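You operate a simulated robot arm through the tools that you are given. There is no shell and no other tool. Be economical: measure what you need, move in short steps, check, and stop when the job is done.

Carry out the task below with a simulated two-armed robot. There is one attempt and no reset: what you move stays moved.

## Task
Pick up the cylinder marked "27" from the narrow machine stand with one hand, pass it to the other hand and put it on the grey island bench. Take the steel cap on the green bench and put it away on the front left of the wide bench. Put the white pad on top of the 75 mm spacer. Put the tray marked "good" from the left end of the steel table on the green bench and the tray labelled "LOW" on the top of the side bench scale. Take the felt block and leave it on the black bench. Put the core piece that says "29" from the front right of the wide bench on the top of the compressor and the core piece marked "26" on the trolley top. Fetch the 2000 N spring block from the wall corner of the wide bench and set it on the steel shelf under the cupboard. Open the debris drawer. Any order will do. Set down upright: cylinder, core piece.

The check looks at the end state, three seconds after you hand in, the way a careful person would. Anything else that was tipped, shoved, dropped, spilled or broken makes it a failure. A push-on lid holds only when it is set on centred and level and pressed home; a screw cap is set on level and turned clockwise until tight.

## Robot
Two 6-joint arms with two-finger parallel grippers on one trunk, on a base that drives. Base frame: it is fixed to the floor where the robot stands at the start and does not move with it; the origin is under the middle of the robot, x ahead of it, y to its left, z up. Units: mm, rad, N and s.
The left shoulder is at the start at [60, 187, 1147], the right one opposite. With the tool pointing down near the work surface each hand reaches from about 240 to 620 mm from the robot's upright axis, wherever it stands, measured 20 degrees to its own side. Places, roughly: 75 mm spacer [-5250, 0, 1000]; black bench [-1200, 2200, 800]; core piece [-3250, 4250, 1000]; cylinder [500, 0, 1000]; debris drawer [-5000, -800, 200]; felt block (5x5x4 cm) [-3500, 4000, 900]; front left of the wide bench [-3500, 3200, 900]; green bench [-3000, -4500, 900]; grey island bench [-1200, -1600, 900]; oil tray, tray [-3250, -2250, 750]; spring block [-4250, 4500, 1000]; steel cap (7x7x3 cm) [-2900, -4800, 900]; steel shelf under the cupboard (18x29 cm) [-1780, 4660, 920]; top of the compressor [-2600, 4700, 600]; top of the side bench scale [-2900, -3800, 900]; trolley top [-2400, 1700, 800]; white pad (7x5x3 cm) [-2700, -4000, 900]. Payload 1.57 kg a hand.
Tool frame (each hand has its own): the origin (TCP) lies between the finger pads and is the grasp point; the fingertips stand 30 mm ahead of it; z points along the fingers, y is the line along which they close. Largest opening 110 mm; finger width 24, thickness 12; the body of the gripper, 48 by 112 mm, starts 78 mm behind the TCP.
Orientation is that of the tool frame in the base frame, as [roll, pitch, yaw] about the fixed x, y, z axes, in that order (R = Rz(yaw) Ry(pitch) Rx(roll)). With the fingers straight down and closing along the base's y, the tool's x points along the base's -x, its y along +y and its z along -z.

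## Interface
- The arms move only by the tool play_rows. It takes "left_commands", "right_commands" or both (then of equal length, played together; a hand with none holds still); each is a list of rows, each a list of 3 entries, a list of its own where there are three numbers: the finger opening in mm, from 0 to 110, then the shift along the tool's x, y, z in mm, then the turn, a rotation vector about the tool's x, y, z in rad. In form: [[gripper, [tx, ty, tz], [rx, ry, rz]], ...]. A call has 1 to 20 rows; each row shifts and turns the commanded pose from where the row before left it, along the tool's axes as they then stand. A row lasts 0.2 s, in which the tool goes at most 50 mm and 0.15 rad; a call with a longer step from one row to the next is refused whole, and so is a gripper value outside its range. Where a pose cannot be reached the arm comes as near as it can. A force on the tool above 40 N (or 10 N above the force at the start of the call, whichever is more), or a blocked arm, ends the call early, and 0.2 s more pass. The fingers move at their own pace (about 153 mm/s each) and stop on an object; they squeeze with about 25 N. The grip force told is the motor's: it shows also when the fingers shut on nothing. Time passes only in rows, and 0.2 s behind the last, so rows that do not move let the fingers close. The reply holds the time, the measured pose of the TCP, the force on the tool along the base axes, the opening and the grip force, in the units named above and with some noise, with the torque about the TCP (base axes, N m) and any sound that the robot's microphone picked up.
- Cameras (640 x 400 px; columns grow to the right, rows downward): "scene" is now at [14.1, 3.7, 1684.1]; the picture's right is [0.02, -1.00, 0.00], its down [-0.80, -0.02, -0.59] and it looks along [0.59, 0.01, -0.80] (base axes); focal length 291 px, centre (320, 200). "left" rides on the left gripper at [70, -16, -141] in its tool frame; the picture's right is [0.23, 0.97, 0.00], its down [-0.86, 0.20, -0.48] and it looks along [-0.47, 0.11, 0.88] (tool axes); focal length 222 px, centre (320, 200). "right" rides on the right gripper at [70, 16, -141] in its tool frame; the picture's right is [-0.23, 0.97, 0.00], its down [-0.86, -0.20, -0.48] and it looks along [-0.47, -0.11, 0.88] (tool axes); focal length 222 px, centre (320, 200). There is no depth. A picture from a camera that has moved, and an enlarged one, comes with that camera's place and axes in the base frame and with its lens.
- grab_frame(camera): a new picture of that camera. It takes no simulated time.
- raise_lower(by): slides the trunk up (or, below 0, down) by that many mm; the arms and the scene camera ride with it, the base frame stays. It gives what a move gives, with no picture.
- roll_base(legs): drives the robot by 1 to 6 legs, each [ahead, left, turn to the left] in mm, mm and rad, along the robot's own axes; the way and the turn of a leg run together, so that a leg with both is an arc; at most 1500 mm and 3.142 rad a leg. The arms and the cameras ride along, it lands a little off, and it stops where it bumps. It gives what a move gives.
- turn_head(pan, tilt): turns the head with the scene camera to pan (to the left, within 1.501 rad either way) and tilt (down, from -0.506 to 1.204), counted from straight ahead of the robot. It gives what a move gives.
- enlarge(camera, box): a new picture of the part [left, top, right, bottom] of that camera's present view, enlarged. It takes no simulated time.
- close_job(): hands the job in; it is judged then, once.

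Work in short steps. Places have to be worked out from the pictures, the camera data and where the tool is seen: move nearer, look again, correct. Check each grasp and each placing, and mend what went wrong. You have 525 turns and 298 pictures in all, those below and enlarged ones among them. Open the grippers and draw the arms clear of the work before you hand the job in, unless the task says otherwise.

The tools are called after ">>>" as a command line: name --argument value ..., lists and objects as JSON in quotes. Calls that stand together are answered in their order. play_rows: Moves the arms, as the interface text tells. Its arguments: {"type":"object","properties":{"left_commands":{"type":"array","items":{"type":"array"}},"right_commands":{"type":"array","items":{"type":"array"}}},"required":[]} The other tools are called the same way: raise_lower (by) slides the trunk up or down; roll_base (legs) drives the base; turn_head (pan, tilt) turns the head that bears the scene camera; grab_frame (camera) takes a picture; enlarge (camera, box) takes an enlarged picture of a part of a camera's view; close_job () hands the job in.

At the start:

```text
time_s: 0.0
left_tcp_pos: [460.4, 92.2, 1101.7]
left_tcp_rot: [-3.14, 0.002, 3.141]
left_ft_force: [-0.5, 0.7, 0.3]
left_wrist_torque: [0.01, 0.01, 0.0]
left_width: 110.3
left_finger_force: 0.1
right_tcp_pos: [412.0, -221.3, 1136.1]
right_tcp_rot: [3.141, 0.001, 3.141]
right_ft_force: [-0.4, -0.3, 0.8]
right_wrist_torque: [0.01, 0.01, 0.0]
right_width: 109.9
right_finger_force: 0.0
trunk travel left (down, up): [-775.0, 215.0]
robot x, y, heading: [-3.4, 0.3, -0.0]
head pan, tilt: [0.023, 0.935]
```

scene: 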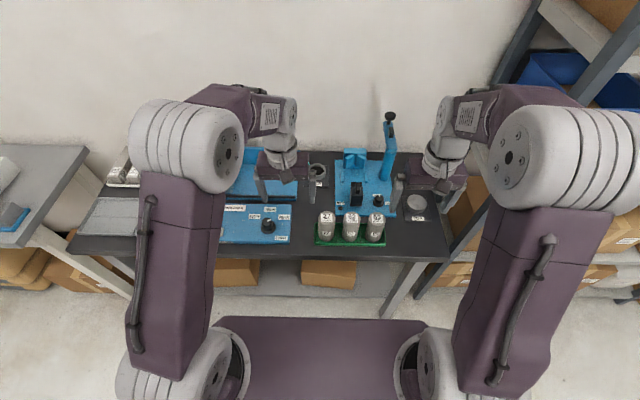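
right: 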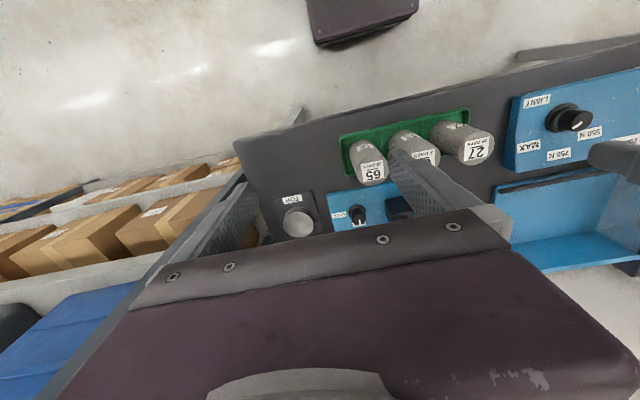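
left: 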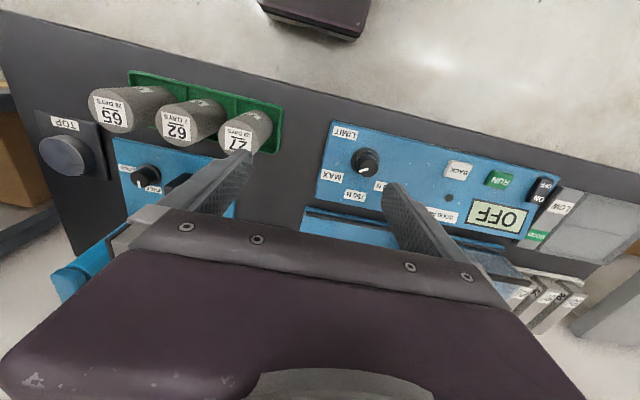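

I see three cylinders in a green rack at the front of the stand, with "27" at the left end. I enlarge the view to measure it.

>>> enlarge --camera "scene" --box '[220, 130, 460, 280]'

>>> enlarge --camera "left" --box '[60, 60, 380, 260]'

```text
2.67 times, centred on (340, 205) of scene
camera zoom: at [14.1, 3.7, 1684.1], right [0.02, -1.0, 0.0], down [-0.8, -0.02, -0.59], along [0.59, 0.01, -0.8], focal length 776 px, centre (267, 187)
```

zoom: 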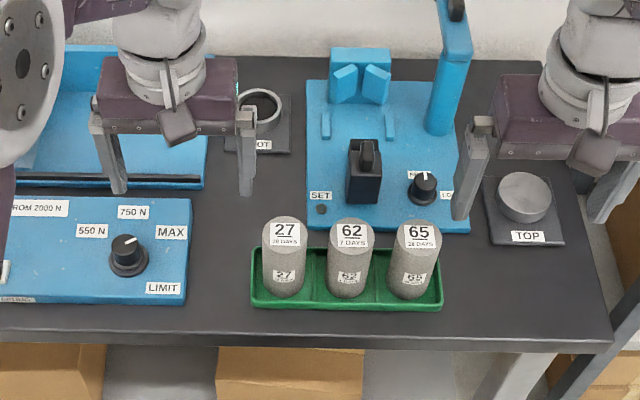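

```text
2.00 times, centred on (220, 160) of left
camera zoom: at [391.3, 77.7, 1243.7], right [-0.23, 0.97, 0.0], down [0.85, 0.2, 0.48], along [0.47, 0.11, -0.88], focal length 444 px, centre (520, 280)
```

zoom: 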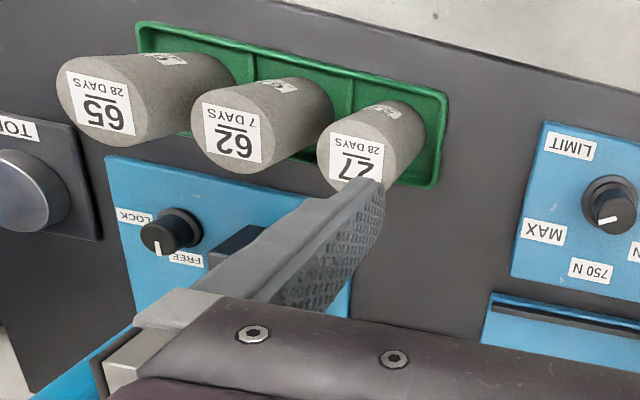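

By triangulation the top of cylinder 27 is near (489, -10, 960), about 50 mm across. I bring the left hand above it and turn it so that it closes along base x, which clears the neighbouring cylinders.

>>> play_rows --left_commands '[[110, [-10, -34, 14], [0, 0, 0]], [110, [-10, -34, 14], [0, 0, 0]], [110, [-9, -34, 12], [0, 0, 0]], [90, [0, 0, 0], [0, 0, 0.1428]], [90, [0, 0, 0], [0, 0, 0.1428]], [90, [0, 0, 0], [0, 0, 0.1428]], [90, [0, 0, 0], [0, 0, 0.1428]], [90, [0, 0, 0], [0, 0, 0.1428]], [90, [0, 0, 0], [0, 0, 0.1428]], [90, [0, 0, 0], [0, 0, 0.1428]], [90, [0, 0, 0], [0, 0, 0.1428]], [90, [0, 0, 0], [0, 0, 0.1428]], [90, [0, 0, 0], [0, 0, 0.1428]], [90, [0, 0, 0], [0, 0, 0.1428]]]'

>>> grab_frame --camera "left"

>>> grab_frame --camera "scene"

```text
time_s: 3.0
left_tcp_pos: [487.9, -9.6, 1061.8]
left_tcp_rot: [3.14, 0.002, 1.566]
left_ft_force: [-0.1, 0.8, -0.8]
left_wrist_torque: [0.03, 0.0, 0.0]
left_width: 89.9
left_finger_force: 0.0
right_tcp_pos: [413.4, -221.6, 1136.9]
right_tcp_rot: [3.142, 0.0, 3.141]
right_ft_force: [-0.5, -0.3, 1.2]
right_wrist_torque: [-0.03, 0.0, -0.02]
right_width: 110.0
right_finger_force: 0.1
trunk travel left (down, up): [-775.0, 215.0]
robot x, y, heading: [1.1, 1.4, -0.001]
head pan, tilt: [0.023, 0.935]
```

```text
292 pictures are left
camera left: at [473.9, 61.6, 1203.3], right [0.97, 0.22, 0.0], down [0.2, -0.86, 0.48], along [0.11, -0.47, -0.88], focal length 222 px, centre (320, 200)
```

left: 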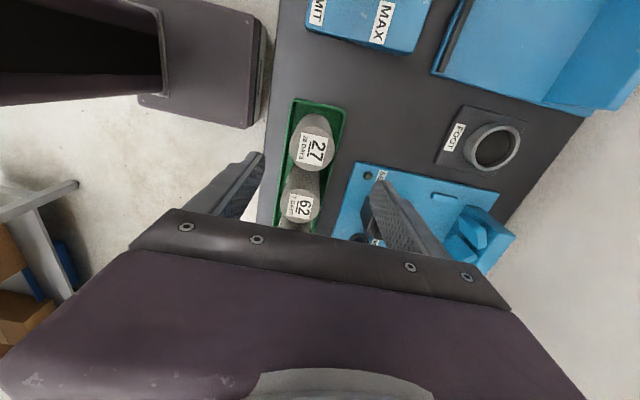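

```text
291 pictures are left
camera scene: at [14.1, 3.6, 1684.1], right [0.02, -1.0, 0.0], down [-0.8, -0.02, -0.59], along [0.59, 0.01, -0.8], focal length 291 px, centre (320, 200)
```

scene: 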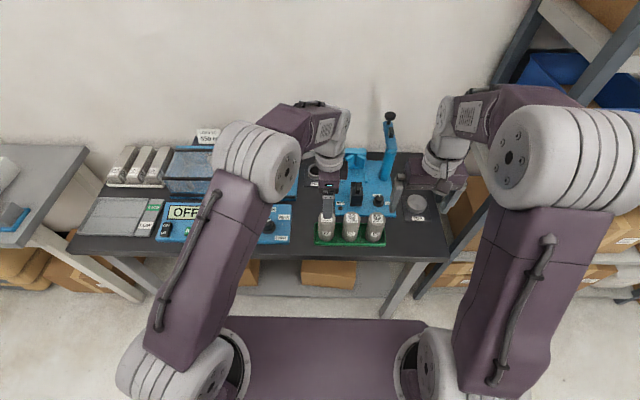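

I zoom in on 27 to refine its centre before going down.

>>> enlarge --camera "left" --box '[240, 90, 400, 250]'

```text
2.50 times, centred on (320, 170) of left
camera zoom: at [473.9, 61.6, 1203.3], right [0.97, 0.22, 0.0], down [0.2, -0.86, 0.48], along [0.11, -0.47, -0.88], focal length 555 px, centre (320, 275)
```

zoom: 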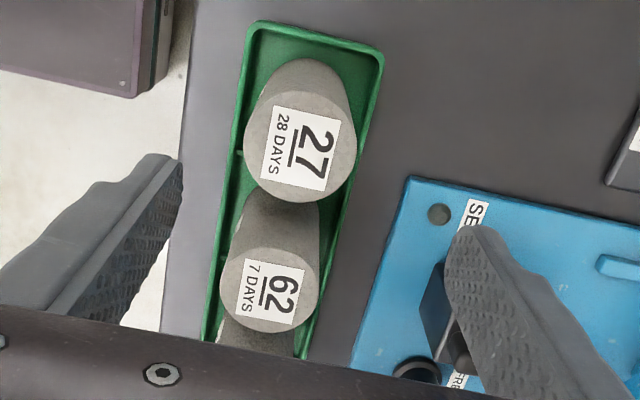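

The refined centre is about (484, -8) with the top at about z 957. I go down to TCP z of about 937 and close.

>>> play_rows --left_commands '[[80, [2, -4, 35], [0, 0, 0]], [80, [0, 0, 40], [0, 0, 0]], [80, [0, 0, 30], [0, 0, 0]], [80, [0, 0, 19], [0, 0, 0]], [80, [0, 0, 0], [0, 0, 0]], [40, [0, 0, 0], [0, 0, 0]], [40, [0, 0, 0], [0, 0, 0]], [40, [0, 0, 0], [0, 0, 0]]]'

>>> grab_frame --camera "left"

```text
time_s: 4.8
left_tcp_pos: [482.2, -6.4, 937.2]
left_tcp_rot: [3.141, 0.001, 1.572]
left_ft_force: [-0.3, -0.1, -0.1]
left_wrist_torque: [0.0, 0.06, -0.03]
left_width: 49.6
left_finger_force: 24.7
right_tcp_pos: [412.5, -222.2, 1136.1]
right_tcp_rot: [-3.141, 0.001, 3.141]
right_ft_force: [0.8, -1.6, -0.1]
right_wrist_torque: [0.01, -0.01, -0.02]
right_width: 109.9
right_finger_force: 0.1
trunk travel left (down, up): [-775.0, 215.0]
robot x, y, heading: [0.5, 1.3, 0.004]
head pan, tilt: [0.023, 0.935]
```

```text
289 pictures are left
camera left: at [467.8, 64.1, 1078.7], right [0.97, 0.23, 0.0], down [0.2, -0.85, 0.48], along [0.11, -0.47, -0.88], focal length 222 px, centre (320, 200)
```

left: 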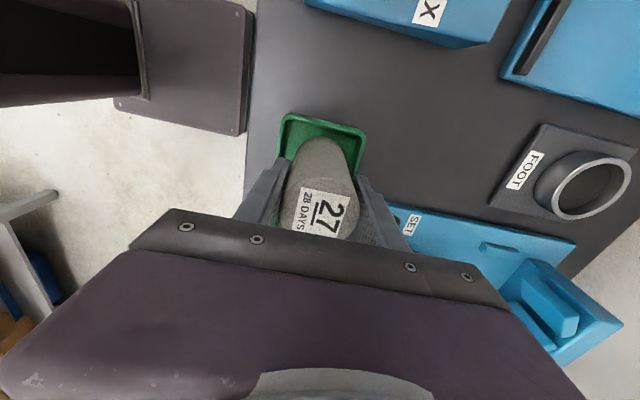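

The cylinder is gripped at 49.6 mm. I lift it straight up.

>>> play_rows --left_commands '[[40, [0, 0, -20], [0, 0, 0]], [40, [0, 0, -40], [0, 0, 0]], [40, [0, 0, -40], [0, 0, 0]], [40, [0, 0, -40], [0, 0, 0]], [40, [0, 0, -20], [0, 0, 0]]]'

>>> roll_base --legs '[[-450, 0, 0]]'

>>> grab_frame --camera "scene"

```text
time_s: 6.0
left_tcp_pos: [484.1, -7.1, 1097.4]
left_tcp_rot: [3.141, 0.0, 1.571]
left_ft_force: [-0.3, -0.2, -0.2]
left_wrist_torque: [0.01, 0.02, 0.01]
left_width: 39.8
left_finger_force: 0.0
right_tcp_pos: [412.1, -221.2, 1134.3]
right_tcp_rot: [-3.14, 0.0, -3.141]
right_ft_force: [-0.3, -0.5, 0.5]
right_wrist_torque: [0.0, -0.03, -0.02]
right_width: 109.9
right_finger_force: 0.1
trunk travel left (down, up): [-775.0, 215.0]
robot x, y, heading: [3.1, 0.1, -0.001]
head pan, tilt: [0.023, 0.935]
```

```text
time_s: 8.7
left_tcp_pos: [45.3, -11.5, 1097.1]
left_tcp_rot: [3.141, 0.0, 1.557]
left_ft_force: [-0.8, -0.6, -0.3]
left_wrist_torque: [-0.01, 0.04, -0.03]
left_width: 40.5
left_finger_force: 0.1
right_tcp_pos: [-31.3, -223.4, 1135.0]
right_tcp_rot: [3.141, -0.002, 3.127]
right_ft_force: [0.2, -0.4, -0.1]
right_wrist_torque: [0.01, -0.01, 0.0]
right_width: 109.8
right_finger_force: 0.1
trunk travel left (down, up): [-775.0, 215.0]
robot x, y, heading: [-441.9, 5.1, -0.013]
head pan, tilt: [0.023, 0.935]
```

```text
288 pictures are left
camera scene: at [-425.4, 6.6, 1684.0], right [0.01, -1.0, 0.0], down [-0.81, -0.01, -0.59], along [0.59, 0.01, -0.81], focal length 291 px, centre (320, 200)
```

scene: 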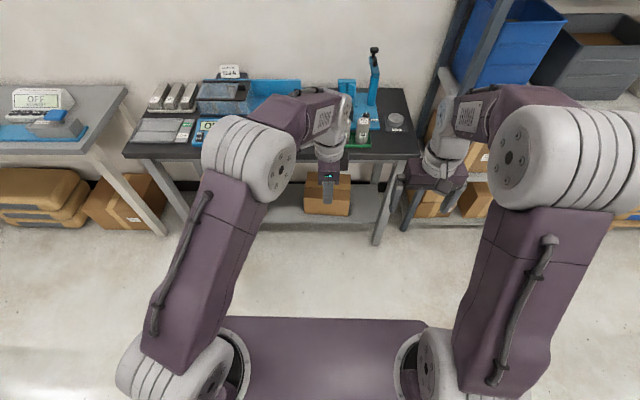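

The hand came up empty: the width is 40 and the force 0, so the cylinder slipped out of the grip. I look at the state of the rack.

>>> enlarge --camera "scene" --box '[300, 80, 460, 180]'

```text
4.00 times, centred on (380, 130) of scene
camera zoom: at [-425.4, 6.6, 1684.0], right [0.01, -1.0, 0.0], down [-0.81, -0.01, -0.59], along [0.59, 0.01, -0.81], focal length 1164 px, centre (80, 480)
```

zoom: 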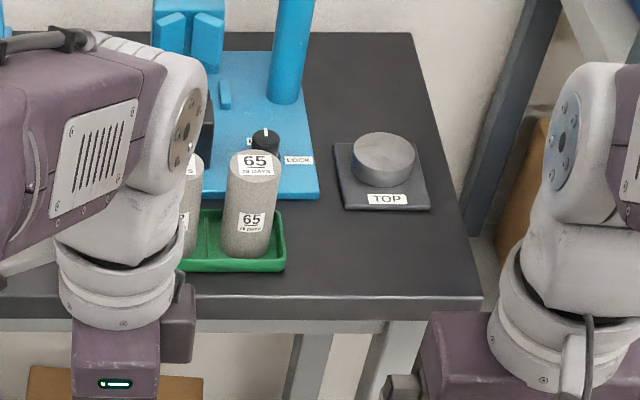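

I drive back to the stand and look down on the rack with the left hand camera.

>>> roll_base --legs '[[442, 0, 0.013]]'

>>> enlarge --camera "left" --box '[220, 80, 420, 240]'

```text
time_s: 11.3
left_tcp_pos: [478.9, -11.4, 1098.2]
left_tcp_rot: [3.14, 0.001, 1.566]
left_ft_force: [0.6, 0.5, -1.0]
left_wrist_torque: [0.0, 0.03, 0.03]
left_width: 40.1
left_finger_force: 0.1
right_tcp_pos: [406.3, -224.9, 1135.9]
right_tcp_rot: [3.141, 0.002, 3.136]
right_ft_force: [0.2, -0.1, 0.2]
right_wrist_torque: [0.01, -0.01, -0.01]
right_width: 110.0
right_finger_force: 0.1
trunk travel left (down, up): [-775.0, 215.0]
robot x, y, heading: [-6.2, -6.3, -0.007]
head pan, tilt: [0.023, 0.935]
```

```text
2.50 times, centred on (320, 160) of left
camera zoom: at [464.8, 59.4, 1239.5], right [0.98, 0.22, 0.0], down [0.19, -0.86, 0.48], along [0.11, -0.47, -0.88], focal length 555 px, centre (320, 300)
```

zoom: 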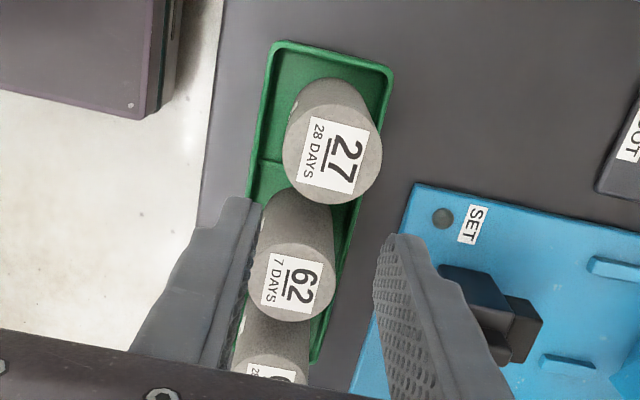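

27 still stands at about (487, -6). I grip it again a little deeper, command full closure and lift slowly while watching the force.

>>> play_rows --left_commands '[[80, [5, 8, 0], [0, 0, 0]], [80, [0, 0, 40], [0, 0, 0]], [80, [0, 0, 40], [0, 0, 0]], [80, [0, 0, 40], [0, 0, 0]], [80, [0, 0, 30], [0, 0, 0]], [80, [0, 0, 22], [0, 0, 0]], [80, [0, 0, 0], [0, 0, 0]], [0, [0, 0, 0], [0, 0, 0]], [0, [0, 0, 0], [0, 0, 0]], [0, [0, 0, 0], [0, 0, 0]], [0, [0, 0, 0], [0, 0, 0]], [0, [0, 0, -3], [0, 0, 0]], [0, [0, 0, -5], [0, 0, 0]], [0, [0, 0, -5], [0, 0, 0]], [0, [0, 0, -5], [0, 0, 0]]]'

>>> grab_frame --camera "left"

```text
time_s: 14.5
left_tcp_pos: [488.1, -5.3, 944.9]
left_tcp_rot: [3.14, 0.001, 1.566]
left_ft_force: [-0.7, 0.0, -5.2]
left_wrist_torque: [0.03, -0.01, 0.01]
left_width: 49.8
left_finger_force: 25.2
right_tcp_pos: [407.2, -224.8, 1136.0]
right_tcp_rot: [-3.141, 0.0, 3.136]
right_ft_force: [0.1, 0.2, 0.1]
right_wrist_torque: [0.0, 0.05, 0.0]
right_width: 109.9
right_finger_force: 0.0
trunk travel left (down, up): [-775.0, 215.0]
robot x, y, heading: [-5.9, -4.3, -0.01]
head pan, tilt: [0.023, 0.935]
```

```text
285 pictures are left
camera left: at [473.9, 64.8, 1085.2], right [0.98, 0.22, 0.0], down [0.19, -0.86, 0.48], along [0.11, -0.47, -0.88], focal length 222 px, centre (320, 200)
```

left: 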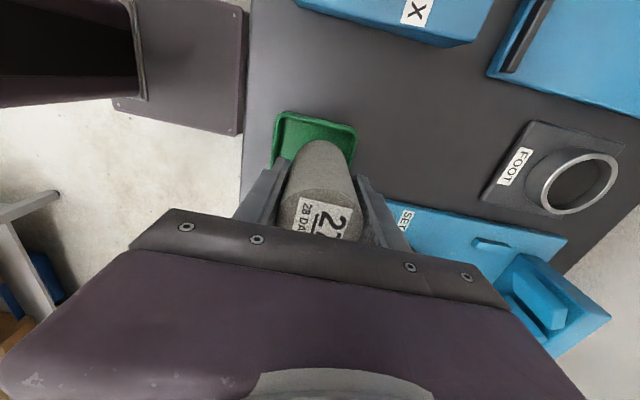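

It is held this time, with 5.2 N of weight showing. I keep lifting gently.

>>> play_rows --left_commands '[[0, [0, 0, -10], [0, 0, 0]], [0, [0, 0, -15], [0, 0, 0]], [0, [0, 0, -20], [0, 0, 0]], [0, [0, 0, -20], [0, 0, 0]], [0, [0, 0, -20], [0, 0, 0]], [0, [0, 0, -20], [0, 0, 0]], [0, [0, 0, -20], [0, 0, 0]], [0, [0, 0, -20], [0, 0, 0]], [0, [0, 0, -20], [0, 0, 0]], [0, [0, 0, -10], [0, 0, 0]]]'

```text
time_s: 16.7
left_tcp_pos: [488.2, -5.9, 1118.8]
left_tcp_rot: [-3.141, 0.001, 1.567]
left_ft_force: [0.7, 0.0, -4.2]
left_wrist_torque: [0.03, -0.04, -0.01]
left_width: 49.9
left_finger_force: 25.1
right_tcp_pos: [407.4, -224.7, 1135.2]
right_tcp_rot: [-3.142, 0.0, 3.136]
right_ft_force: [0.8, 0.2, -0.1]
right_wrist_torque: [0.05, 0.01, -0.01]
right_width: 110.3
right_finger_force: 0.2
trunk travel left (down, up): [-775.0, 215.0]
robot x, y, heading: [-0.1, -2.0, 0.001]
head pan, tilt: [0.023, 0.935]
```

It is still held. I back away from the stand to make room for the handover.

>>> roll_base --legs '[[-500, 0, 0]]'

>>> grab_frame --camera "left"

>>> grab_frame --camera "right"

```text
time_s: 19.7
left_tcp_pos: [-9.4, -2.8, 1117.8]
left_tcp_rot: [3.141, 0.001, 1.568]
left_ft_force: [-0.2, -0.5, -4.2]
left_wrist_torque: [-0.01, 0.0, 0.01]
left_width: 49.8
left_finger_force: 24.9
right_tcp_pos: [-88.3, -221.8, 1136.0]
right_tcp_rot: [-3.141, -0.001, 3.14]
right_ft_force: [1.6, 0.5, -0.1]
right_wrist_torque: [0.0, 0.03, 0.02]
right_width: 109.9
right_finger_force: 0.1
trunk travel left (down, up): [-775.0, 215.0]
robot x, y, heading: [-504.3, 1.0, -0.006]
head pan, tilt: [0.023, 0.935]
```

```text
284 pictures are left
camera left: at [-23.8, 67.8, 1259.1], right [0.97, 0.22, 0.0], down [0.2, -0.86, 0.48], along [0.11, -0.47, -0.88], focal length 222 px, centre (320, 200)
```

left: 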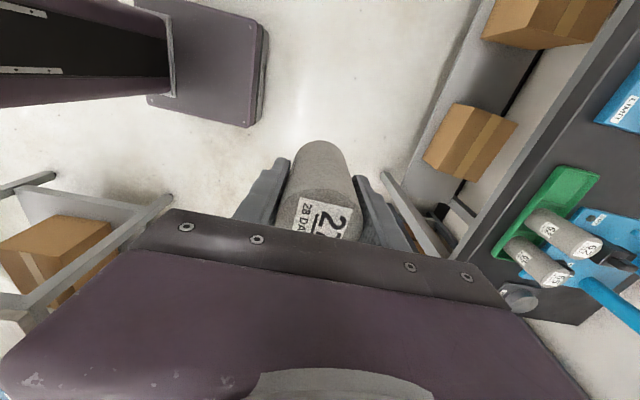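

```text
283 pictures are left
camera right: at [-159.1, -205.2, 1276.8], right [0.23, 0.97, 0.0], down [0.86, -0.2, 0.48], along [0.46, -0.11, -0.88], focal length 222 px, centre (320, 200)
```

right: 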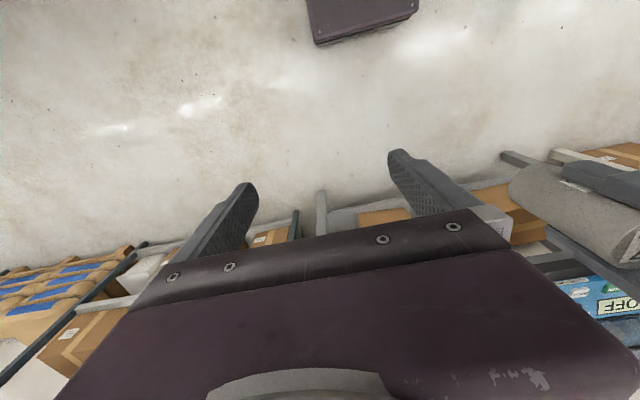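

The cylinder is secure. I move the left hand a little forward and to the right, and tilt the right hand to point ahead and 30° down so it can take the lower part.

>>> play_rows --left_commands '[[0, [-10, 10, 0], [0, 0, 0]], [0, [-10, 10, 0], [0, 0, 0]], [0, [-10, 10, 0], [0, 0, 0]], [0, [-10, 10, 0], [0, 0, 0]], [0, [-10, 10, 0], [0, 0, 0]], [0, [-10, 10, 0], [0, 0, 0]], [0, [0, 0, 0], [0, 0, 0]]]' --right_commands '[[110, [0, 0, 0], [0, -0.1496, 0]], [110, [0, 0, 0], [0, -0.1496, 0]], [110, [0, 0, 0], [0, -0.1496, 0]], [110, [0, 0, 0], [0, -0.1496, 0]], [110, [0, 0, 0], [0, -0.1496, 0]], [110, [0, 0, 0], [0, -0.1496, 0]], [110, [0, 0, 0], [0, -0.1496, 0]]]'

>>> grab_frame --camera "scene"

```text
time_s: 21.3
left_tcp_pos: [32.3, -52.0, 1113.5]
left_tcp_rot: [-3.14, -0.001, 1.566]
left_ft_force: [0.7, 1.2, -4.0]
left_wrist_torque: [0.02, 0.02, 0.04]
left_width: 49.7
left_finger_force: 25.2
left hand out of reach, approached as far as the arm can: row 5, 6
right_tcp_pos: [-41.5, -213.0, 1146.3]
right_tcp_rot: [3.061, 0.892, 3.109]
right_ft_force: [0.6, 0.2, 0.0]
right_wrist_torque: [0.02, 0.02, 0.01]
right_width: 109.9
right_finger_force: 0.0
right hand out of reach, approached as far as the arm can: row 4, 5, 6, 7
trunk travel left (down, up): [-775.0, 215.0]
robot x, y, heading: [-505.0, 3.0, 0.002]
head pan, tilt: [0.023, 0.935]
```

```text
282 pictures are left
camera scene: at [-485.0, 3.2, 1684.0], right [0.02, -1.0, 0.0], down [-0.81, -0.02, -0.59], along [0.59, 0.01, -0.81], focal length 291 px, centre (320, 200)
```

scene: 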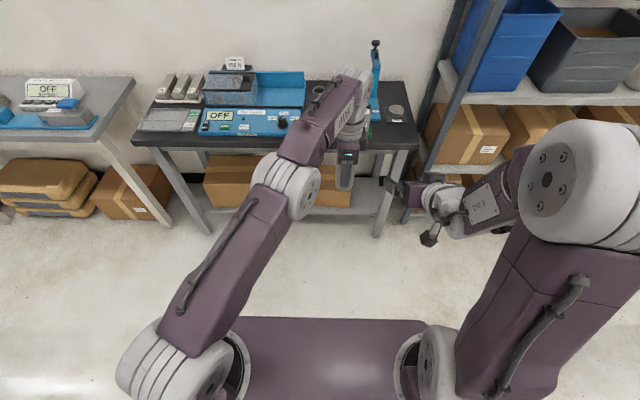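

The right hand reached a 51° tilt, with the hands at (32,-52) and (-41,-213). I route the right hand below the cylinder, then sideways, then up so that its open fingers straddle the lower half. First it goes down and forward.

>>> play_rows --right_commands '[[110, [20, 0, 30], [0, 0, 0]], [110, [20, 0, 30], [0, 0, 0]], [110, [20, 0, 30], [0, 0, 0]], [110, [20, 0, 30], [0, 0, 0]], [110, [20, 0, 30], [0, 0, 0]], [110, [20, 0, 30], [0, 0, 0]]]'

```text
time_s: 22.7
left_tcp_pos: [30.4, -52.3, 1115.5]
left_tcp_rot: [-3.14, -0.001, 1.568]
left_ft_force: [0.5, -0.4, -4.8]
left_wrist_torque: [0.0, 0.03, 0.01]
left_width: 49.9
left_finger_force: 25.1
right_tcp_pos: [64.1, -223.6, 977.1]
right_tcp_rot: [3.033, 0.888, 3.089]
right_ft_force: [-0.6, -0.2, -0.1]
right_wrist_torque: [0.02, 0.0, 0.0]
right_width: 109.8
right_finger_force: 0.1
right hand out of reach, approached as far as the arm can: row 2, 3, 4, 5, 6
trunk travel left (down, up): [-775.0, 215.0]
robot x, y, heading: [-498.5, 2.9, -0.003]
head pan, tilt: [0.023, 0.935]
```

That tilt is at the wrist's limit here. I ease back to about 45° and check what is reachable.

>>> play_rows --right_commands '[[110, [0, 0, 0], [0, 0.13, 0]], [110, [0, 0, 0], [0, 0.13, 0]], [110, [0, 0, 0], [0, 0, 0]]]'

```text
time_s: 23.5
left_tcp_pos: [30.0, -51.5, 1116.0]
left_tcp_rot: [-3.141, 0.002, 1.568]
left_ft_force: [0.2, 0.0, -4.2]
left_wrist_torque: [-0.01, 0.0, -0.01]
left_width: 49.9
left_finger_force: 25.5
right_tcp_pos: [63.4, -223.6, 975.8]
right_tcp_rot: [3.078, 0.635, 3.134]
right_ft_force: [-1.0, -0.2, -0.4]
right_wrist_torque: [0.02, 0.0, -0.03]
right_width: 110.1
right_finger_force: 0.0
trunk travel left (down, up): [-775.0, 215.0]
robot x, y, heading: [-506.9, 5.4, -0.002]
head pan, tilt: [0.023, 0.935]
```

Commands restart from the measured pose on each call. I straighten the roll, tilt to about 43° and slide sideways under the cylinder.

>>> play_rows --right_commands '[[110, [0, 0, 0], [0.059, -0.12, 0]], [110, [6.2, 34.4, -6], [0, 0, 0]], [110, [6.2, 34.4, -6], [0, 0, 0]], [110, [6.2, 34.4, -6], [0, 0, 0]], [110, [6.2, 34.4, -6], [0, 0, 0]], [110, [6.2, 34.4, -6], [0, 0, 0]]]'

>>> grab_frame --camera "right"

```text
time_s: 24.9
left_tcp_pos: [30.7, -51.5, 1116.0]
left_tcp_rot: [3.14, 0.002, 1.567]
left_ft_force: [0.1, 0.5, -3.8]
left_wrist_torque: [0.0, -0.03, 0.0]
left_width: 49.9
left_finger_force: 25.5
right_tcp_pos: [34.3, -233.6, 1005.7]
right_tcp_rot: [3.104, 0.749, 3.126]
right_ft_force: [-0.4, 0.1, -0.4]
right_wrist_torque: [0.03, -0.01, -0.03]
right_width: 110.0
right_finger_force: 0.1
right hand out of reach, approached as far as the arm can: row 1, 2, 3, 4, 5, 6
trunk travel left (down, up): [-775.0, 215.0]
robot x, y, heading: [-502.0, 0.6, -0.005]
head pan, tilt: [0.023, 0.935]
```

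```text
281 pictures are left
camera right: at [-113.1, -219.7, 1061.8], right [0.16, 0.97, 0.18], down [0.3, -0.22, 0.93], along [0.94, -0.09, -0.33], focal length 222 px, centre (320, 200)
```

right: 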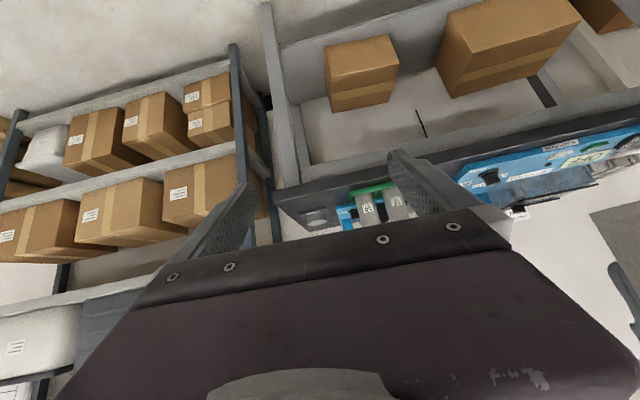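

The tilted hand cannot cross over with a straight-ahead heading. I test a more natural pose: higher, with the approach direction swung about 30° to the left.

>>> play_rows --right_commands '[[110, [-22, 0, -24], [0, 0, 0]], [110, [-22, 0, -24], [0, 0, 0]], [110, [-22, 0, -24], [0, 0, 0]], [110, [-22, 0, -24], [0, 0, 0]], [110, [0, 0, 0], [-0.0885, 0, -0.095]], [110, [0, 0, 0], [-0.0885, 0, -0.095]], [110, [0, 0, 0], [-0.0885, 0, -0.095]], [110, [0, 0, 0], [-0.0885, 0, -0.095]], [110, [0, 0, 0], [0, -0.13, 0]], [110, [0, 0, 0], [0, -0.13, 0]]]'

>>> grab_frame --camera "scene"

```text
time_s: 27.1
left_tcp_pos: [30.0, -51.6, 1116.4]
left_tcp_rot: [3.141, 0.0, 1.568]
left_ft_force: [0.1, 0.1, -4.8]
left_wrist_torque: [0.01, 0.02, 0.01]
left_width: 49.9
left_finger_force: 25.1
right_tcp_pos: [32.9, -238.6, 1136.6]
right_tcp_rot: [3.139, 1.019, -2.632]
right_ft_force: [-0.1, -0.3, -0.8]
right_wrist_torque: [0.02, 0.01, 0.03]
right_width: 110.1
right_finger_force: 0.2
right hand out of reach, approached as far as the arm can: row 1
trunk travel left (down, up): [-775.0, 215.0]
robot x, y, heading: [-506.4, 1.8, 0.002]
head pan, tilt: [0.023, 0.935]
```

```text
280 pictures are left
camera scene: at [-488.0, 3.5, 1684.1], right [0.02, -1.0, 0.0], down [-0.8, -0.02, -0.59], along [0.59, 0.01, -0.81], focal length 291 px, centre (320, 200)
```

scene: 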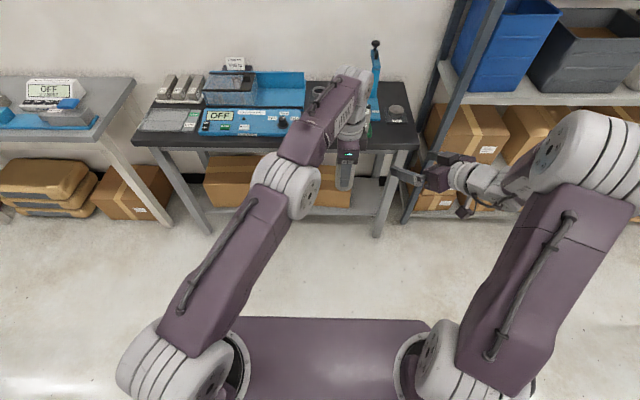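

This pose works: 58° tilt, heading 29° left. I turn the left hand by 30° to match, so its fingers sit fore and aft of the right hand's, and bring the right hand in line with the cylinder.

>>> play_rows --left_commands '[[0, [0, 0, 0], [0, 0, -0.1]], [0, [0, 0, 0], [0, 0, -0.1]], [0, [0, 0, 0], [0, 0, -0.1]], [0, [0, 0, 0], [0, 0, -0.1]], [0, [0, 0, 0], [0, 0, -0.11]]]' --right_commands '[[110, [1.5, 33, 1.8], [0, 0, 0]], [110, [1.5, 33, 1.8], [0, 0, 0]], [110, [1.5, 33, 1.8], [0, 0, 0]], [110, [1.5, 33, 1.8], [0, 0, 0]], [110, [1.5, 33, 1.8], [0, 0, 0]]]'

>>> grab_frame --camera "right"

```text
time_s: 28.3
left_tcp_pos: [29.4, -49.8, 1114.9]
left_tcp_rot: [-3.141, 0.0, 2.08]
left_ft_force: [0.4, 1.0, -4.8]
left_wrist_torque: [0.01, 0.01, 0.01]
left_width: 49.8
left_finger_force: 24.9
right_tcp_pos: [-43.5, -92.2, 1126.8]
right_tcp_rot: [3.131, 1.013, -2.64]
right_ft_force: [0.5, 0.5, 0.1]
right_wrist_torque: [0.03, 0.04, -0.03]
right_width: 109.9
right_finger_force: 0.1
right hand out of reach, approached as far as the arm can: row 5
trunk travel left (down, up): [-775.0, 215.0]
robot x, y, heading: [-500.6, 0.4, 0.002]
head pan, tilt: [0.023, 0.935]
```

```text
279 pictures are left
camera right: at [-189.0, -155.4, 1142.0], right [-0.37, 0.91, 0.2], down [0.14, -0.16, 0.98], along [0.92, 0.39, -0.07], focal length 222 px, centre (320, 200)
```

right: 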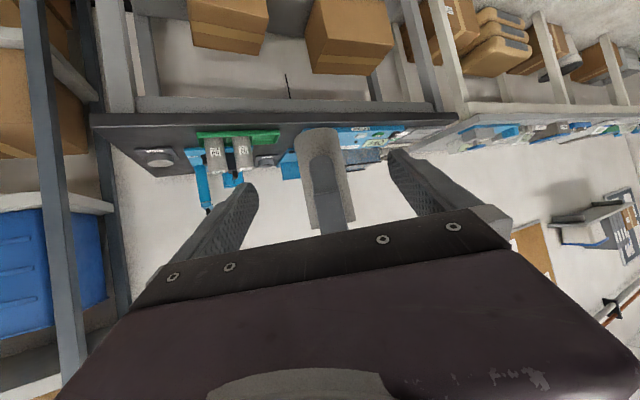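

The cylinder is centred between the right fingers and the left fingertip is clear. I advance 91 mm along the approach.

>>> play_rows --right_commands '[[110, [0, 0.5, 23], [0, 0, 0]], [110, [0, 0.5, 23], [0, 0, 0]], [110, [0, 0.5, 23], [0, 0, 0]], [110, [0, 0.3, 22], [0, 0, 0]], [110, [0, 0, 0], [0, 0, 0]]]'

>>> grab_frame --camera "right"

>>> grab_frame --camera "left"

```text
time_s: 29.5
left_tcp_pos: [30.6, -50.5, 1114.9]
left_tcp_rot: [-3.14, 0.002, 2.079]
left_ft_force: [-0.2, -0.2, -5.2]
left_wrist_torque: [0.04, 0.02, -0.02]
left_width: 49.8
left_finger_force: 24.6
right_tcp_pos: [26.2, -55.5, 1082.9]
right_tcp_rot: [3.125, 1.014, -2.642]
right_ft_force: [0.4, 0.3, 0.6]
right_wrist_torque: [-0.05, -0.02, 0.0]
right_width: 109.7
right_finger_force: 0.0
right hand out of reach, approached as far as the arm can: row 1
trunk travel left (down, up): [-775.0, 215.0]
robot x, y, heading: [-504.8, -1.8, -0.008]
head pan, tilt: [0.023, 0.935]
```

```text
278 pictures are left
camera right: at [-119.1, -117.7, 1099.2], right [-0.37, 0.91, 0.2], down [0.14, -0.16, 0.98], along [0.92, 0.39, -0.07], focal length 222 px, centre (320, 200)
```

right: 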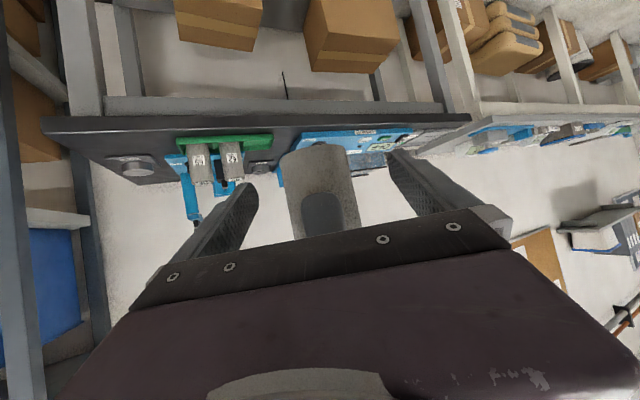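

```text
277 pictures are left
camera left: at [-16.4, 3.1, 1256.8], right [0.74, 0.67, 0.0], down [0.59, -0.65, 0.48], along [0.32, -0.36, -0.88], focal length 222 px, centre (320, 200)
```

left: 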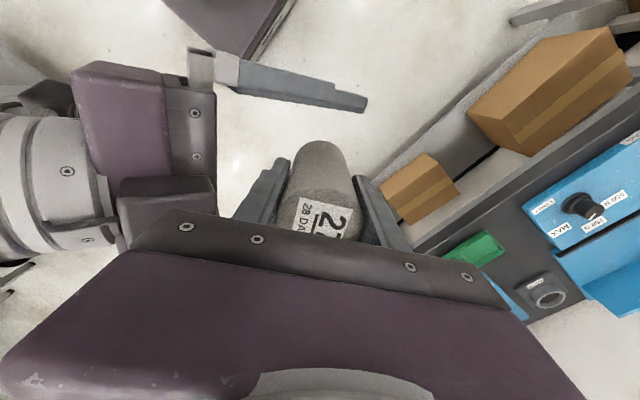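

The geometry looks right. I close the right hand on the cylinder.

>>> play_rows --right_commands '[[70, [0, 0, 0], [0, 0, 0]], [0, [0, 0, 0], [0, 0, 0]], [0, [0, 0, 0], [0, 0, 0]], [0, [0, 0, 0], [0, 0, 0]], [0, [0, 0, 0], [0, 0, 0]]]'

```text
time_s: 30.7
left_tcp_pos: [29.8, -50.3, 1115.7]
left_tcp_rot: [3.141, -0.001, 2.079]
left_ft_force: [-5.9, 1.7, 0.2]
left_wrist_torque: [0.57, 0.34, 0.11]
left_width: 49.8
left_finger_force: 25.0
right_tcp_pos: [25.8, -55.5, 1083.5]
right_tcp_rot: [3.126, 1.014, -2.641]
right_ft_force: [4.7, -2.5, 0.1]
right_wrist_torque: [-0.49, -0.16, -0.08]
right_width: 49.6
right_finger_force: 24.9
trunk travel left (down, up): [-775.0, 215.0]
robot x, y, heading: [-501.5, 0.6, 0.0]
head pan, tilt: [0.023, 0.935]
```

The right hand holds it at 49.6 mm. I open the left hand and lift it straight off.

>>> play_rows --left_commands '[[70, [0, 0, 0], [0, 0, 0]], [90, [0, 0, 0], [0, 0, 0]], [90, [0, 0, -20], [0, 0, 0]], [90, [0, 0, -40], [0, 0, 0]], [90, [0, 0, -40], [0, 0, 0]]]'

>>> grab_frame --camera "right"

>>> grab_frame --camera "left"

```text
time_s: 31.9
left_tcp_pos: [13.4, -35.5, 1197.7]
left_tcp_rot: [3.126, 0.004, 2.084]
left_ft_force: [12.3, 7.0, 9.6]
left_wrist_torque: [-0.06, 0.02, 0.04]
left_width: 78.1
left_finger_force: 0.1
left hand out of reach, approached as far as the arm can: row 3, 4, 5
right_tcp_pos: [23.3, -55.0, 1082.3]
right_tcp_rot: [3.124, 1.012, -2.639]
right_ft_force: [-11.2, -7.7, -13.7]
right_wrist_torque: [0.67, -1.48, 0.23]
right_width: 49.6
right_finger_force: 25.3
trunk travel left (down, up): [-775.0, 215.0]
robot x, y, heading: [-502.9, -1.3, -0.003]
head pan, tilt: [0.023, 0.935]
stopped in row 5 (right hand): the force on the tool passed its limit (the readings are from after the stop); the commanded pose is now the measured one
```

```text
276 pictures are left
camera right: at [-120.4, -117.9, 1098.9], right [-0.37, 0.91, 0.2], down [0.15, -0.16, 0.98], along [0.92, 0.4, -0.07], focal length 222 px, centre (320, 200)
```

right: 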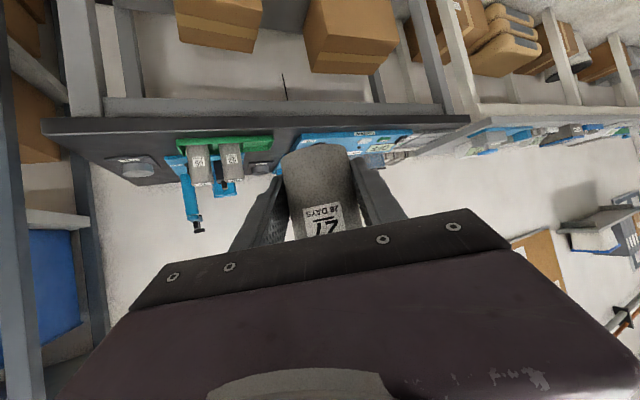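

```text
275 pictures are left
camera left: at [-35.5, 17.0, 1338.4], right [0.74, 0.68, 0.01], down [0.59, -0.65, 0.49], along [0.34, -0.35, -0.87], focal length 222 px, centre (320, 200)
```

left: 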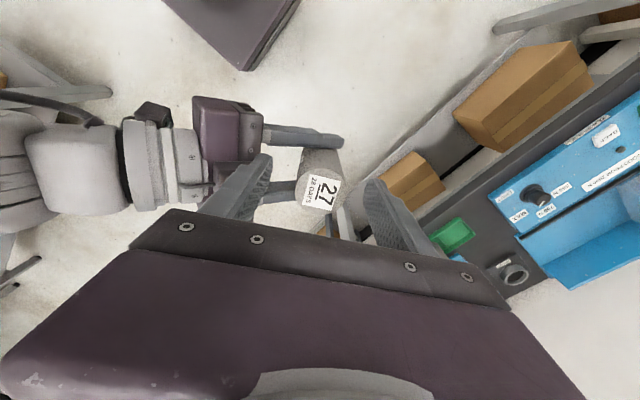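

The cylinder is in the right hand. While rising, the left hand drifted inward at its reach limit and its inner finger touched the right gripper body. I lower it slightly, move it forward and then slide it out sideways.

>>> play_rows --left_commands '[[80, [0, 5, 12], [0, 0, 0]], [84, [0, 4, 16], [0, 0, 0]], [84, [30, 0, 0], [0, 0, 0]], [84, [40, 0, 0], [0, 0, 0]], [84, [40, 0, 0], [0, 0, 0]], [84, [40, 0, 0], [0, 0, 0]]]'

>>> grab_frame --camera "scene"

```text
time_s: 32.2
left_tcp_pos: [15.0, -37.0, 1194.4]
left_tcp_rot: [3.131, 0.007, 2.081]
left_ft_force: [1.0, 1.5, 0.7]
left_wrist_torque: [0.0, 0.04, -0.02]
left_width: 79.0
left_finger_force: 0.1
right_tcp_pos: [23.5, -56.3, 1078.5]
right_tcp_rot: [3.121, 0.998, -2.646]
right_ft_force: [-0.3, -1.8, -5.3]
right_wrist_torque: [0.09, -0.09, 0.02]
right_width: 49.7
right_finger_force: 24.7
trunk travel left (down, up): [-775.0, 215.0]
robot x, y, heading: [-504.2, 3.6, -0.001]
head pan, tilt: [0.023, 0.935]
stopped in row 1 (right hand): the force on the tool passed its limit (the readings are from after the stop); the commanded pose is now the measured one
```

```text
274 pictures are left
camera scene: at [-487.6, 4.2, 1684.0], right [0.02, -1.0, 0.0], down [-0.8, -0.02, -0.59], along [0.59, 0.01, -0.81], focal length 291 px, centre (320, 200)
```

scene: 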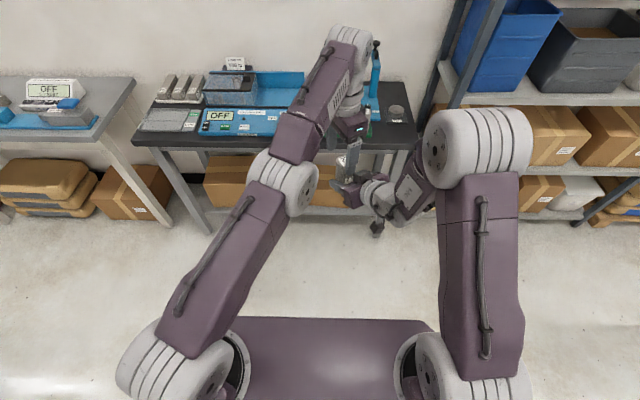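

The contact is relieved and the right hand carries only the cylinder's weight. I slide the left hand out sideways to the left.

>>> play_rows --left_commands '[[79, [10, 8, 0], [0, 0, 0]], [79, [30, 0, 0], [0, 0, 0]], [79, [40, 0, 0], [0, 0, 0]], [79, [40, 0, 0], [0, 0, 0]]]'

```text
time_s: 33.2
left_tcp_pos: [17.2, -25.6, 1194.6]
left_tcp_rot: [3.133, 0.005, 2.081]
left_ft_force: [-0.9, -0.3, 0.5]
left_wrist_torque: [-0.01, 0.03, 0.0]
left_width: 79.1
left_finger_force: 0.0
left hand out of reach, approached as far as the arm can: row 2, 3, 4
right_tcp_pos: [23.2, -56.6, 1079.2]
right_tcp_rot: [3.123, 1.003, -2.644]
right_ft_force: [0.1, 0.6, -3.1]
right_wrist_torque: [0.01, 0.03, -0.02]
right_width: 49.9
right_finger_force: 25.3
trunk travel left (down, up): [-775.0, 215.0]
robot x, y, heading: [-502.9, 2.5, -0.004]
head pan, tilt: [0.023, 0.935]
```

The left arm is stuck near its limit, so I move the right hand with the cylinder straight down and then to the right instead.

>>> play_rows --right_commands '[[0, [12.7, 0, 8], [0, 0, 0]], [0, [12.7, 0, 8], [0, 0, 0]], [0, [12.7, 0, 8], [0, 0, 0]], [0, [12.7, 0, 8], [0, 0, 0]], [0, [0, -20, 0], [0, 0, 0]], [0, [0, -25, 0], [0, 0, 0]], [0, [0, -25, 0], [0, 0, 0]], [0, [0, -25, 0], [0, 0, 0]], [0, [0, -25, 0], [0, 0, 0]]]'

>>> grab_frame --camera "right"

```text
time_s: 35.2
left_tcp_pos: [16.7, -27.1, 1193.6]
left_tcp_rot: [3.133, 0.004, 2.081]
left_ft_force: [0.1, -0.4, 0.0]
left_wrist_torque: [0.0, -0.02, 0.05]
left_width: 79.1
left_finger_force: 0.1
right_tcp_pos: [106.0, -166.7, 1036.4]
right_tcp_rot: [3.119, 1.003, -2.648]
right_ft_force: [1.4, 0.1, -4.1]
right_wrist_torque: [-0.01, 0.06, 0.01]
right_width: 49.4
right_finger_force: 25.2
right hand out of reach, approached as far as the arm can: row 1, 2, 3, 4
trunk travel left (down, up): [-775.0, 215.0]
robot x, y, heading: [-505.2, 2.9, -0.001]
head pan, tilt: [0.023, 0.935]
```

```text
273 pictures are left
camera right: at [-38.5, -228.7, 1054.7], right [-0.37, 0.91, 0.2], down [0.15, -0.16, 0.98], along [0.92, 0.39, -0.08], focal length 222 px, centre (320, 200)
```

right: 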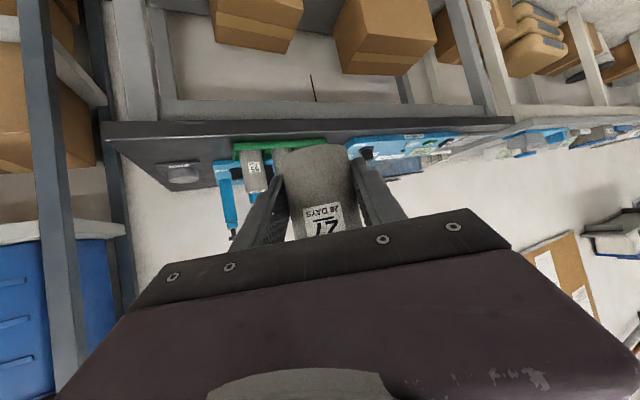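

The cylinder is safe in the right hand. I bring the left hand back to a neutral pose, lower and to the left, with standard yaw.

>>> play_rows --left_commands '[[79, [0, 0, 40], [0, 0, 0]], [79, [0, 0, 40], [0, 0, 0]], [79, [40, 0, 0], [0, 0, 0]], [79, [45, 0, 0], [0, 0, 0]], [79, [45, 0, 0], [0, 0, 0]], [79, [45, 0, 0], [0, 0, 0]], [79, [45, 0, 0], [0, 0, 0]], [79, [0, 0, 0], [0, 0, -0.1325]], [79, [0, 0, 0], [0, 0, -0.1325]], [79, [0, 0, 0], [0, 0, -0.1325]], [79, [0, 0, 0], [0, 0, -0.1325]], [79, [0, 0, 0], [0, 0, -0.1325]], [79, [0, 0, 0], [0, 0, -0.1325]], [79, [0, 0, 0], [0, 0, -0.1325]], [79, [0, 0, 0], [0, 0, -0.1325]]]'

>>> turn_head --pan -1.4 --tilt 0.4

>>> grab_frame --camera "scene"

```text
time_s: 38.4
left_tcp_pos: [43.4, 0.3, 1150.4]
left_tcp_rot: [-3.14, 0.013, -3.141]
left_ft_force: [0.2, 0.2, 0.0]
left_wrist_torque: [-0.04, -0.01, 0.02]
left_width: 79.1
left_finger_force: 0.1
left hand out of reach, approached as far as the arm can: row 1, 2, 3, 4, 5, 6, 7
right_tcp_pos: [106.1, -163.6, 1036.7]
right_tcp_rot: [3.121, 1.001, -2.645]
right_ft_force: [-0.5, 0.2, -4.6]
right_wrist_torque: [-0.02, 0.04, -0.03]
right_width: 49.6
right_finger_force: 24.8
trunk travel left (down, up): [-775.0, 215.0]
robot x, y, heading: [-504.2, -1.2, -0.002]
head pan, tilt: [0.023, 0.935]
```

```text
time_s: 40.0
left_tcp_pos: [44.9, 0.5, 1151.9]
left_tcp_rot: [-3.141, 0.011, 3.141]
left_ft_force: [1.0, 0.0, -0.4]
left_wrist_torque: [-0.01, 0.0, -0.02]
left_width: 78.8
left_finger_force: 0.1
right_tcp_pos: [106.6, -166.6, 1038.0]
right_tcp_rot: [3.12, 1.002, -2.647]
right_ft_force: [-0.9, 0.3, -5.0]
right_wrist_torque: [-0.04, 0.03, 0.0]
right_width: 49.4
right_finger_force: 25.0
trunk travel left (down, up): [-775.0, 215.0]
robot x, y, heading: [-503.8, -0.3, 0.002]
head pan, tilt: [-1.4, 0.4]
```

```text
272 pictures are left
camera scene: at [-545.7, -88.7, 1729.6], right [-0.99, -0.17, 0.0], down [-0.07, 0.38, -0.92], along [0.15, -0.91, -0.39], focal length 291 px, centre (320, 200)
```

scene: 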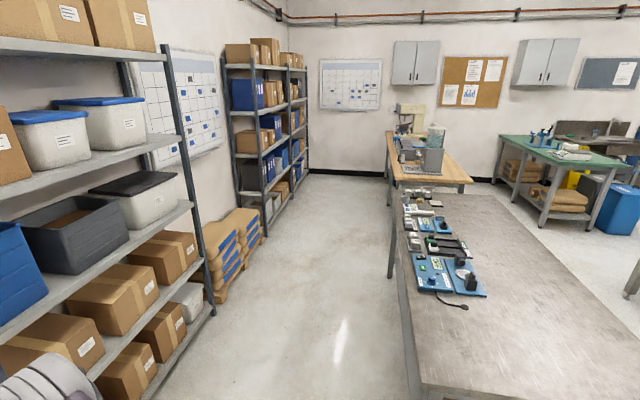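

The grey island bench's near end is empty, with its near corner around (-750, -730). I turn right, shift over to face its north end and look at it.

>>> roll_base --legs '[[0, 0, -1.571], [0, -400, 0]]'

>>> turn_head --pan 0 --tilt 0.7

>>> grab_frame --camera "scene"

```text
time_s: 46.3
left_tcp_pos: [-896.0, -546.3, 1151.4]
left_tcp_rot: [-3.14, 0.012, 1.573]
left_ft_force: [0.3, -0.1, 0.3]
left_wrist_torque: [0.01, 0.01, 0.01]
left_width: 79.1
left_finger_force: 0.0
right_tcp_pos: [-1061.0, -608.8, 1038.1]
right_tcp_rot: [3.122, 1.003, 2.071]
right_ft_force: [0.3, 0.1, -4.0]
right_wrist_torque: [0.07, 0.01, 0.0]
right_width: 49.7
right_finger_force: 24.9
trunk travel left (down, up): [-775.0, 215.0]
robot x, y, heading: [-898.5, 1.0, -1.572]
head pan, tilt: [-1.4, 0.4]
```

```text
time_s: 47.8
left_tcp_pos: [-898.1, -547.4, 1150.4]
left_tcp_rot: [-3.141, 0.011, 1.574]
left_ft_force: [-0.1, -0.1, -0.7]
left_wrist_torque: [0.0, 0.02, 0.03]
left_width: 78.7
left_finger_force: 0.0
right_tcp_pos: [-1062.0, -607.9, 1037.8]
right_tcp_rot: [3.12, 1.002, 2.068]
right_ft_force: [0.2, 0.5, -4.3]
right_wrist_torque: [0.02, 0.0, 0.01]
right_width: 49.5
right_finger_force: 24.8
trunk travel left (down, up): [-775.0, 215.0]
robot x, y, heading: [-895.4, 1.6, -1.566]
head pan, tilt: [0.0, 0.7]
```

```text
271 pictures are left
camera scene: at [-898.0, -23.4, 1702.8], right [-1.0, 0.0, 0.0], down [0.0, 0.64, -0.76], along [0.0, -0.76, -0.64], focal length 291 px, centre (320, 200)
```

scene: 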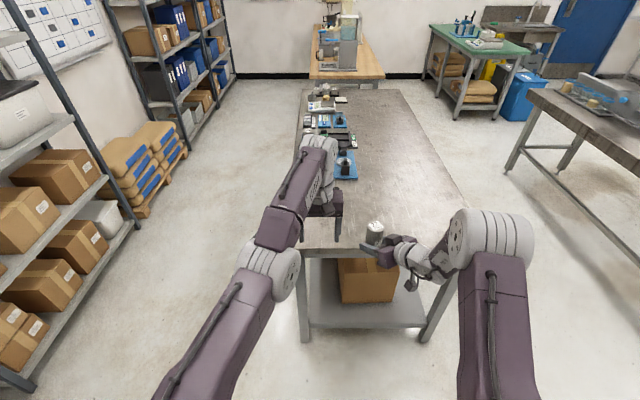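

The bench top is about z 840 with its near edge around y -745. I drive in 260 mm, lower the trunk most of the way and check the gap.

>>> roll_base --legs '[[260, 0, 0]]'

>>> raise_lower --by -100

>>> grab_frame --camera "right"

>>> grab_frame --camera "scene"

```text
time_s: 49.7
left_tcp_pos: [-898.1, -805.4, 1152.3]
left_tcp_rot: [-3.14, 0.014, 1.573]
left_ft_force: [0.7, 0.7, -1.5]
left_wrist_torque: [-0.01, -0.01, 0.03]
left_width: 78.8
left_finger_force: 0.0
right_tcp_pos: [-1062.2, -868.0, 1039.2]
right_tcp_rot: [3.121, 1.0, 2.07]
right_ft_force: [0.1, 0.4, -4.9]
right_wrist_torque: [0.02, 0.05, 0.03]
right_width: 49.5
right_finger_force: 24.7
trunk travel left (down, up): [-775.0, 215.0]
robot x, y, heading: [-902.1, -261.9, -1.573]
head pan, tilt: [0.0, 0.7]
```

```text
time_s: 51.0
left_tcp_pos: [-896.8, -807.1, 1051.8]
left_tcp_rot: [-3.139, 0.012, 1.572]
left_ft_force: [0.9, 0.6, 0.3]
left_wrist_torque: [-0.03, -0.01, 0.04]
left_width: 78.8
left_finger_force: 0.0
right_tcp_pos: [-1062.5, -869.7, 937.5]
right_tcp_rot: [3.12, 1.002, 2.069]
right_ft_force: [-0.1, -0.1, -3.6]
right_wrist_torque: [0.0, 0.05, -0.01]
right_width: 49.6
right_finger_force: 24.7
trunk travel left (down, up): [-675.0, 315.0]
robot x, y, heading: [-895.0, -257.9, -1.576]
head pan, tilt: [0.0, 0.7]
```

```text
270 pictures are left
camera right: at [-1125.6, -725.1, 955.1], right [0.91, 0.37, 0.2], down [-0.15, -0.15, 0.98], along [0.4, -0.91, -0.08], focal length 222 px, centre (320, 200)
```

right: 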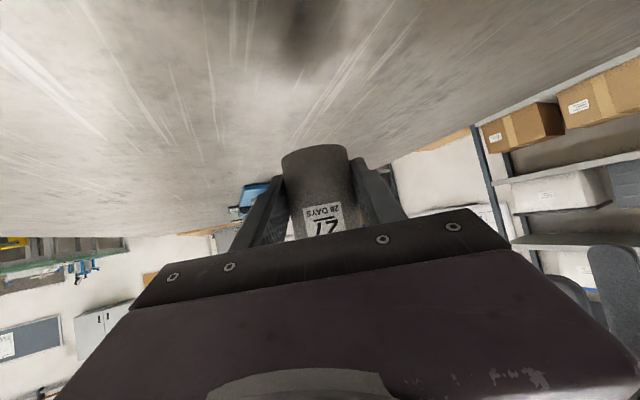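

```text
269 pictures are left
camera scene: at [-897.9, -284.7, 1602.8], right [-1.0, 0.0, 0.0], down [0.0, 0.64, -0.76], along [0.0, -0.76, -0.64], focal length 291 px, centre (320, 200)
```

scene: 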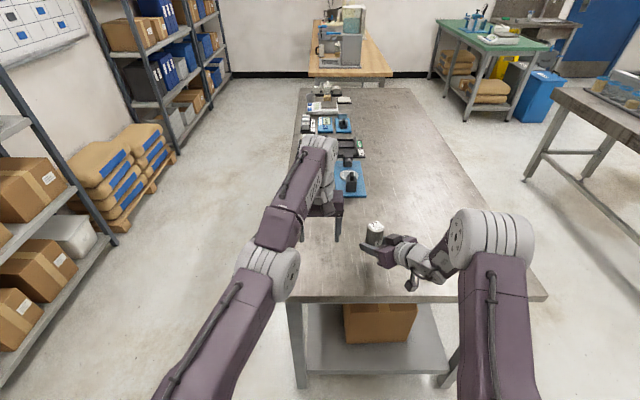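

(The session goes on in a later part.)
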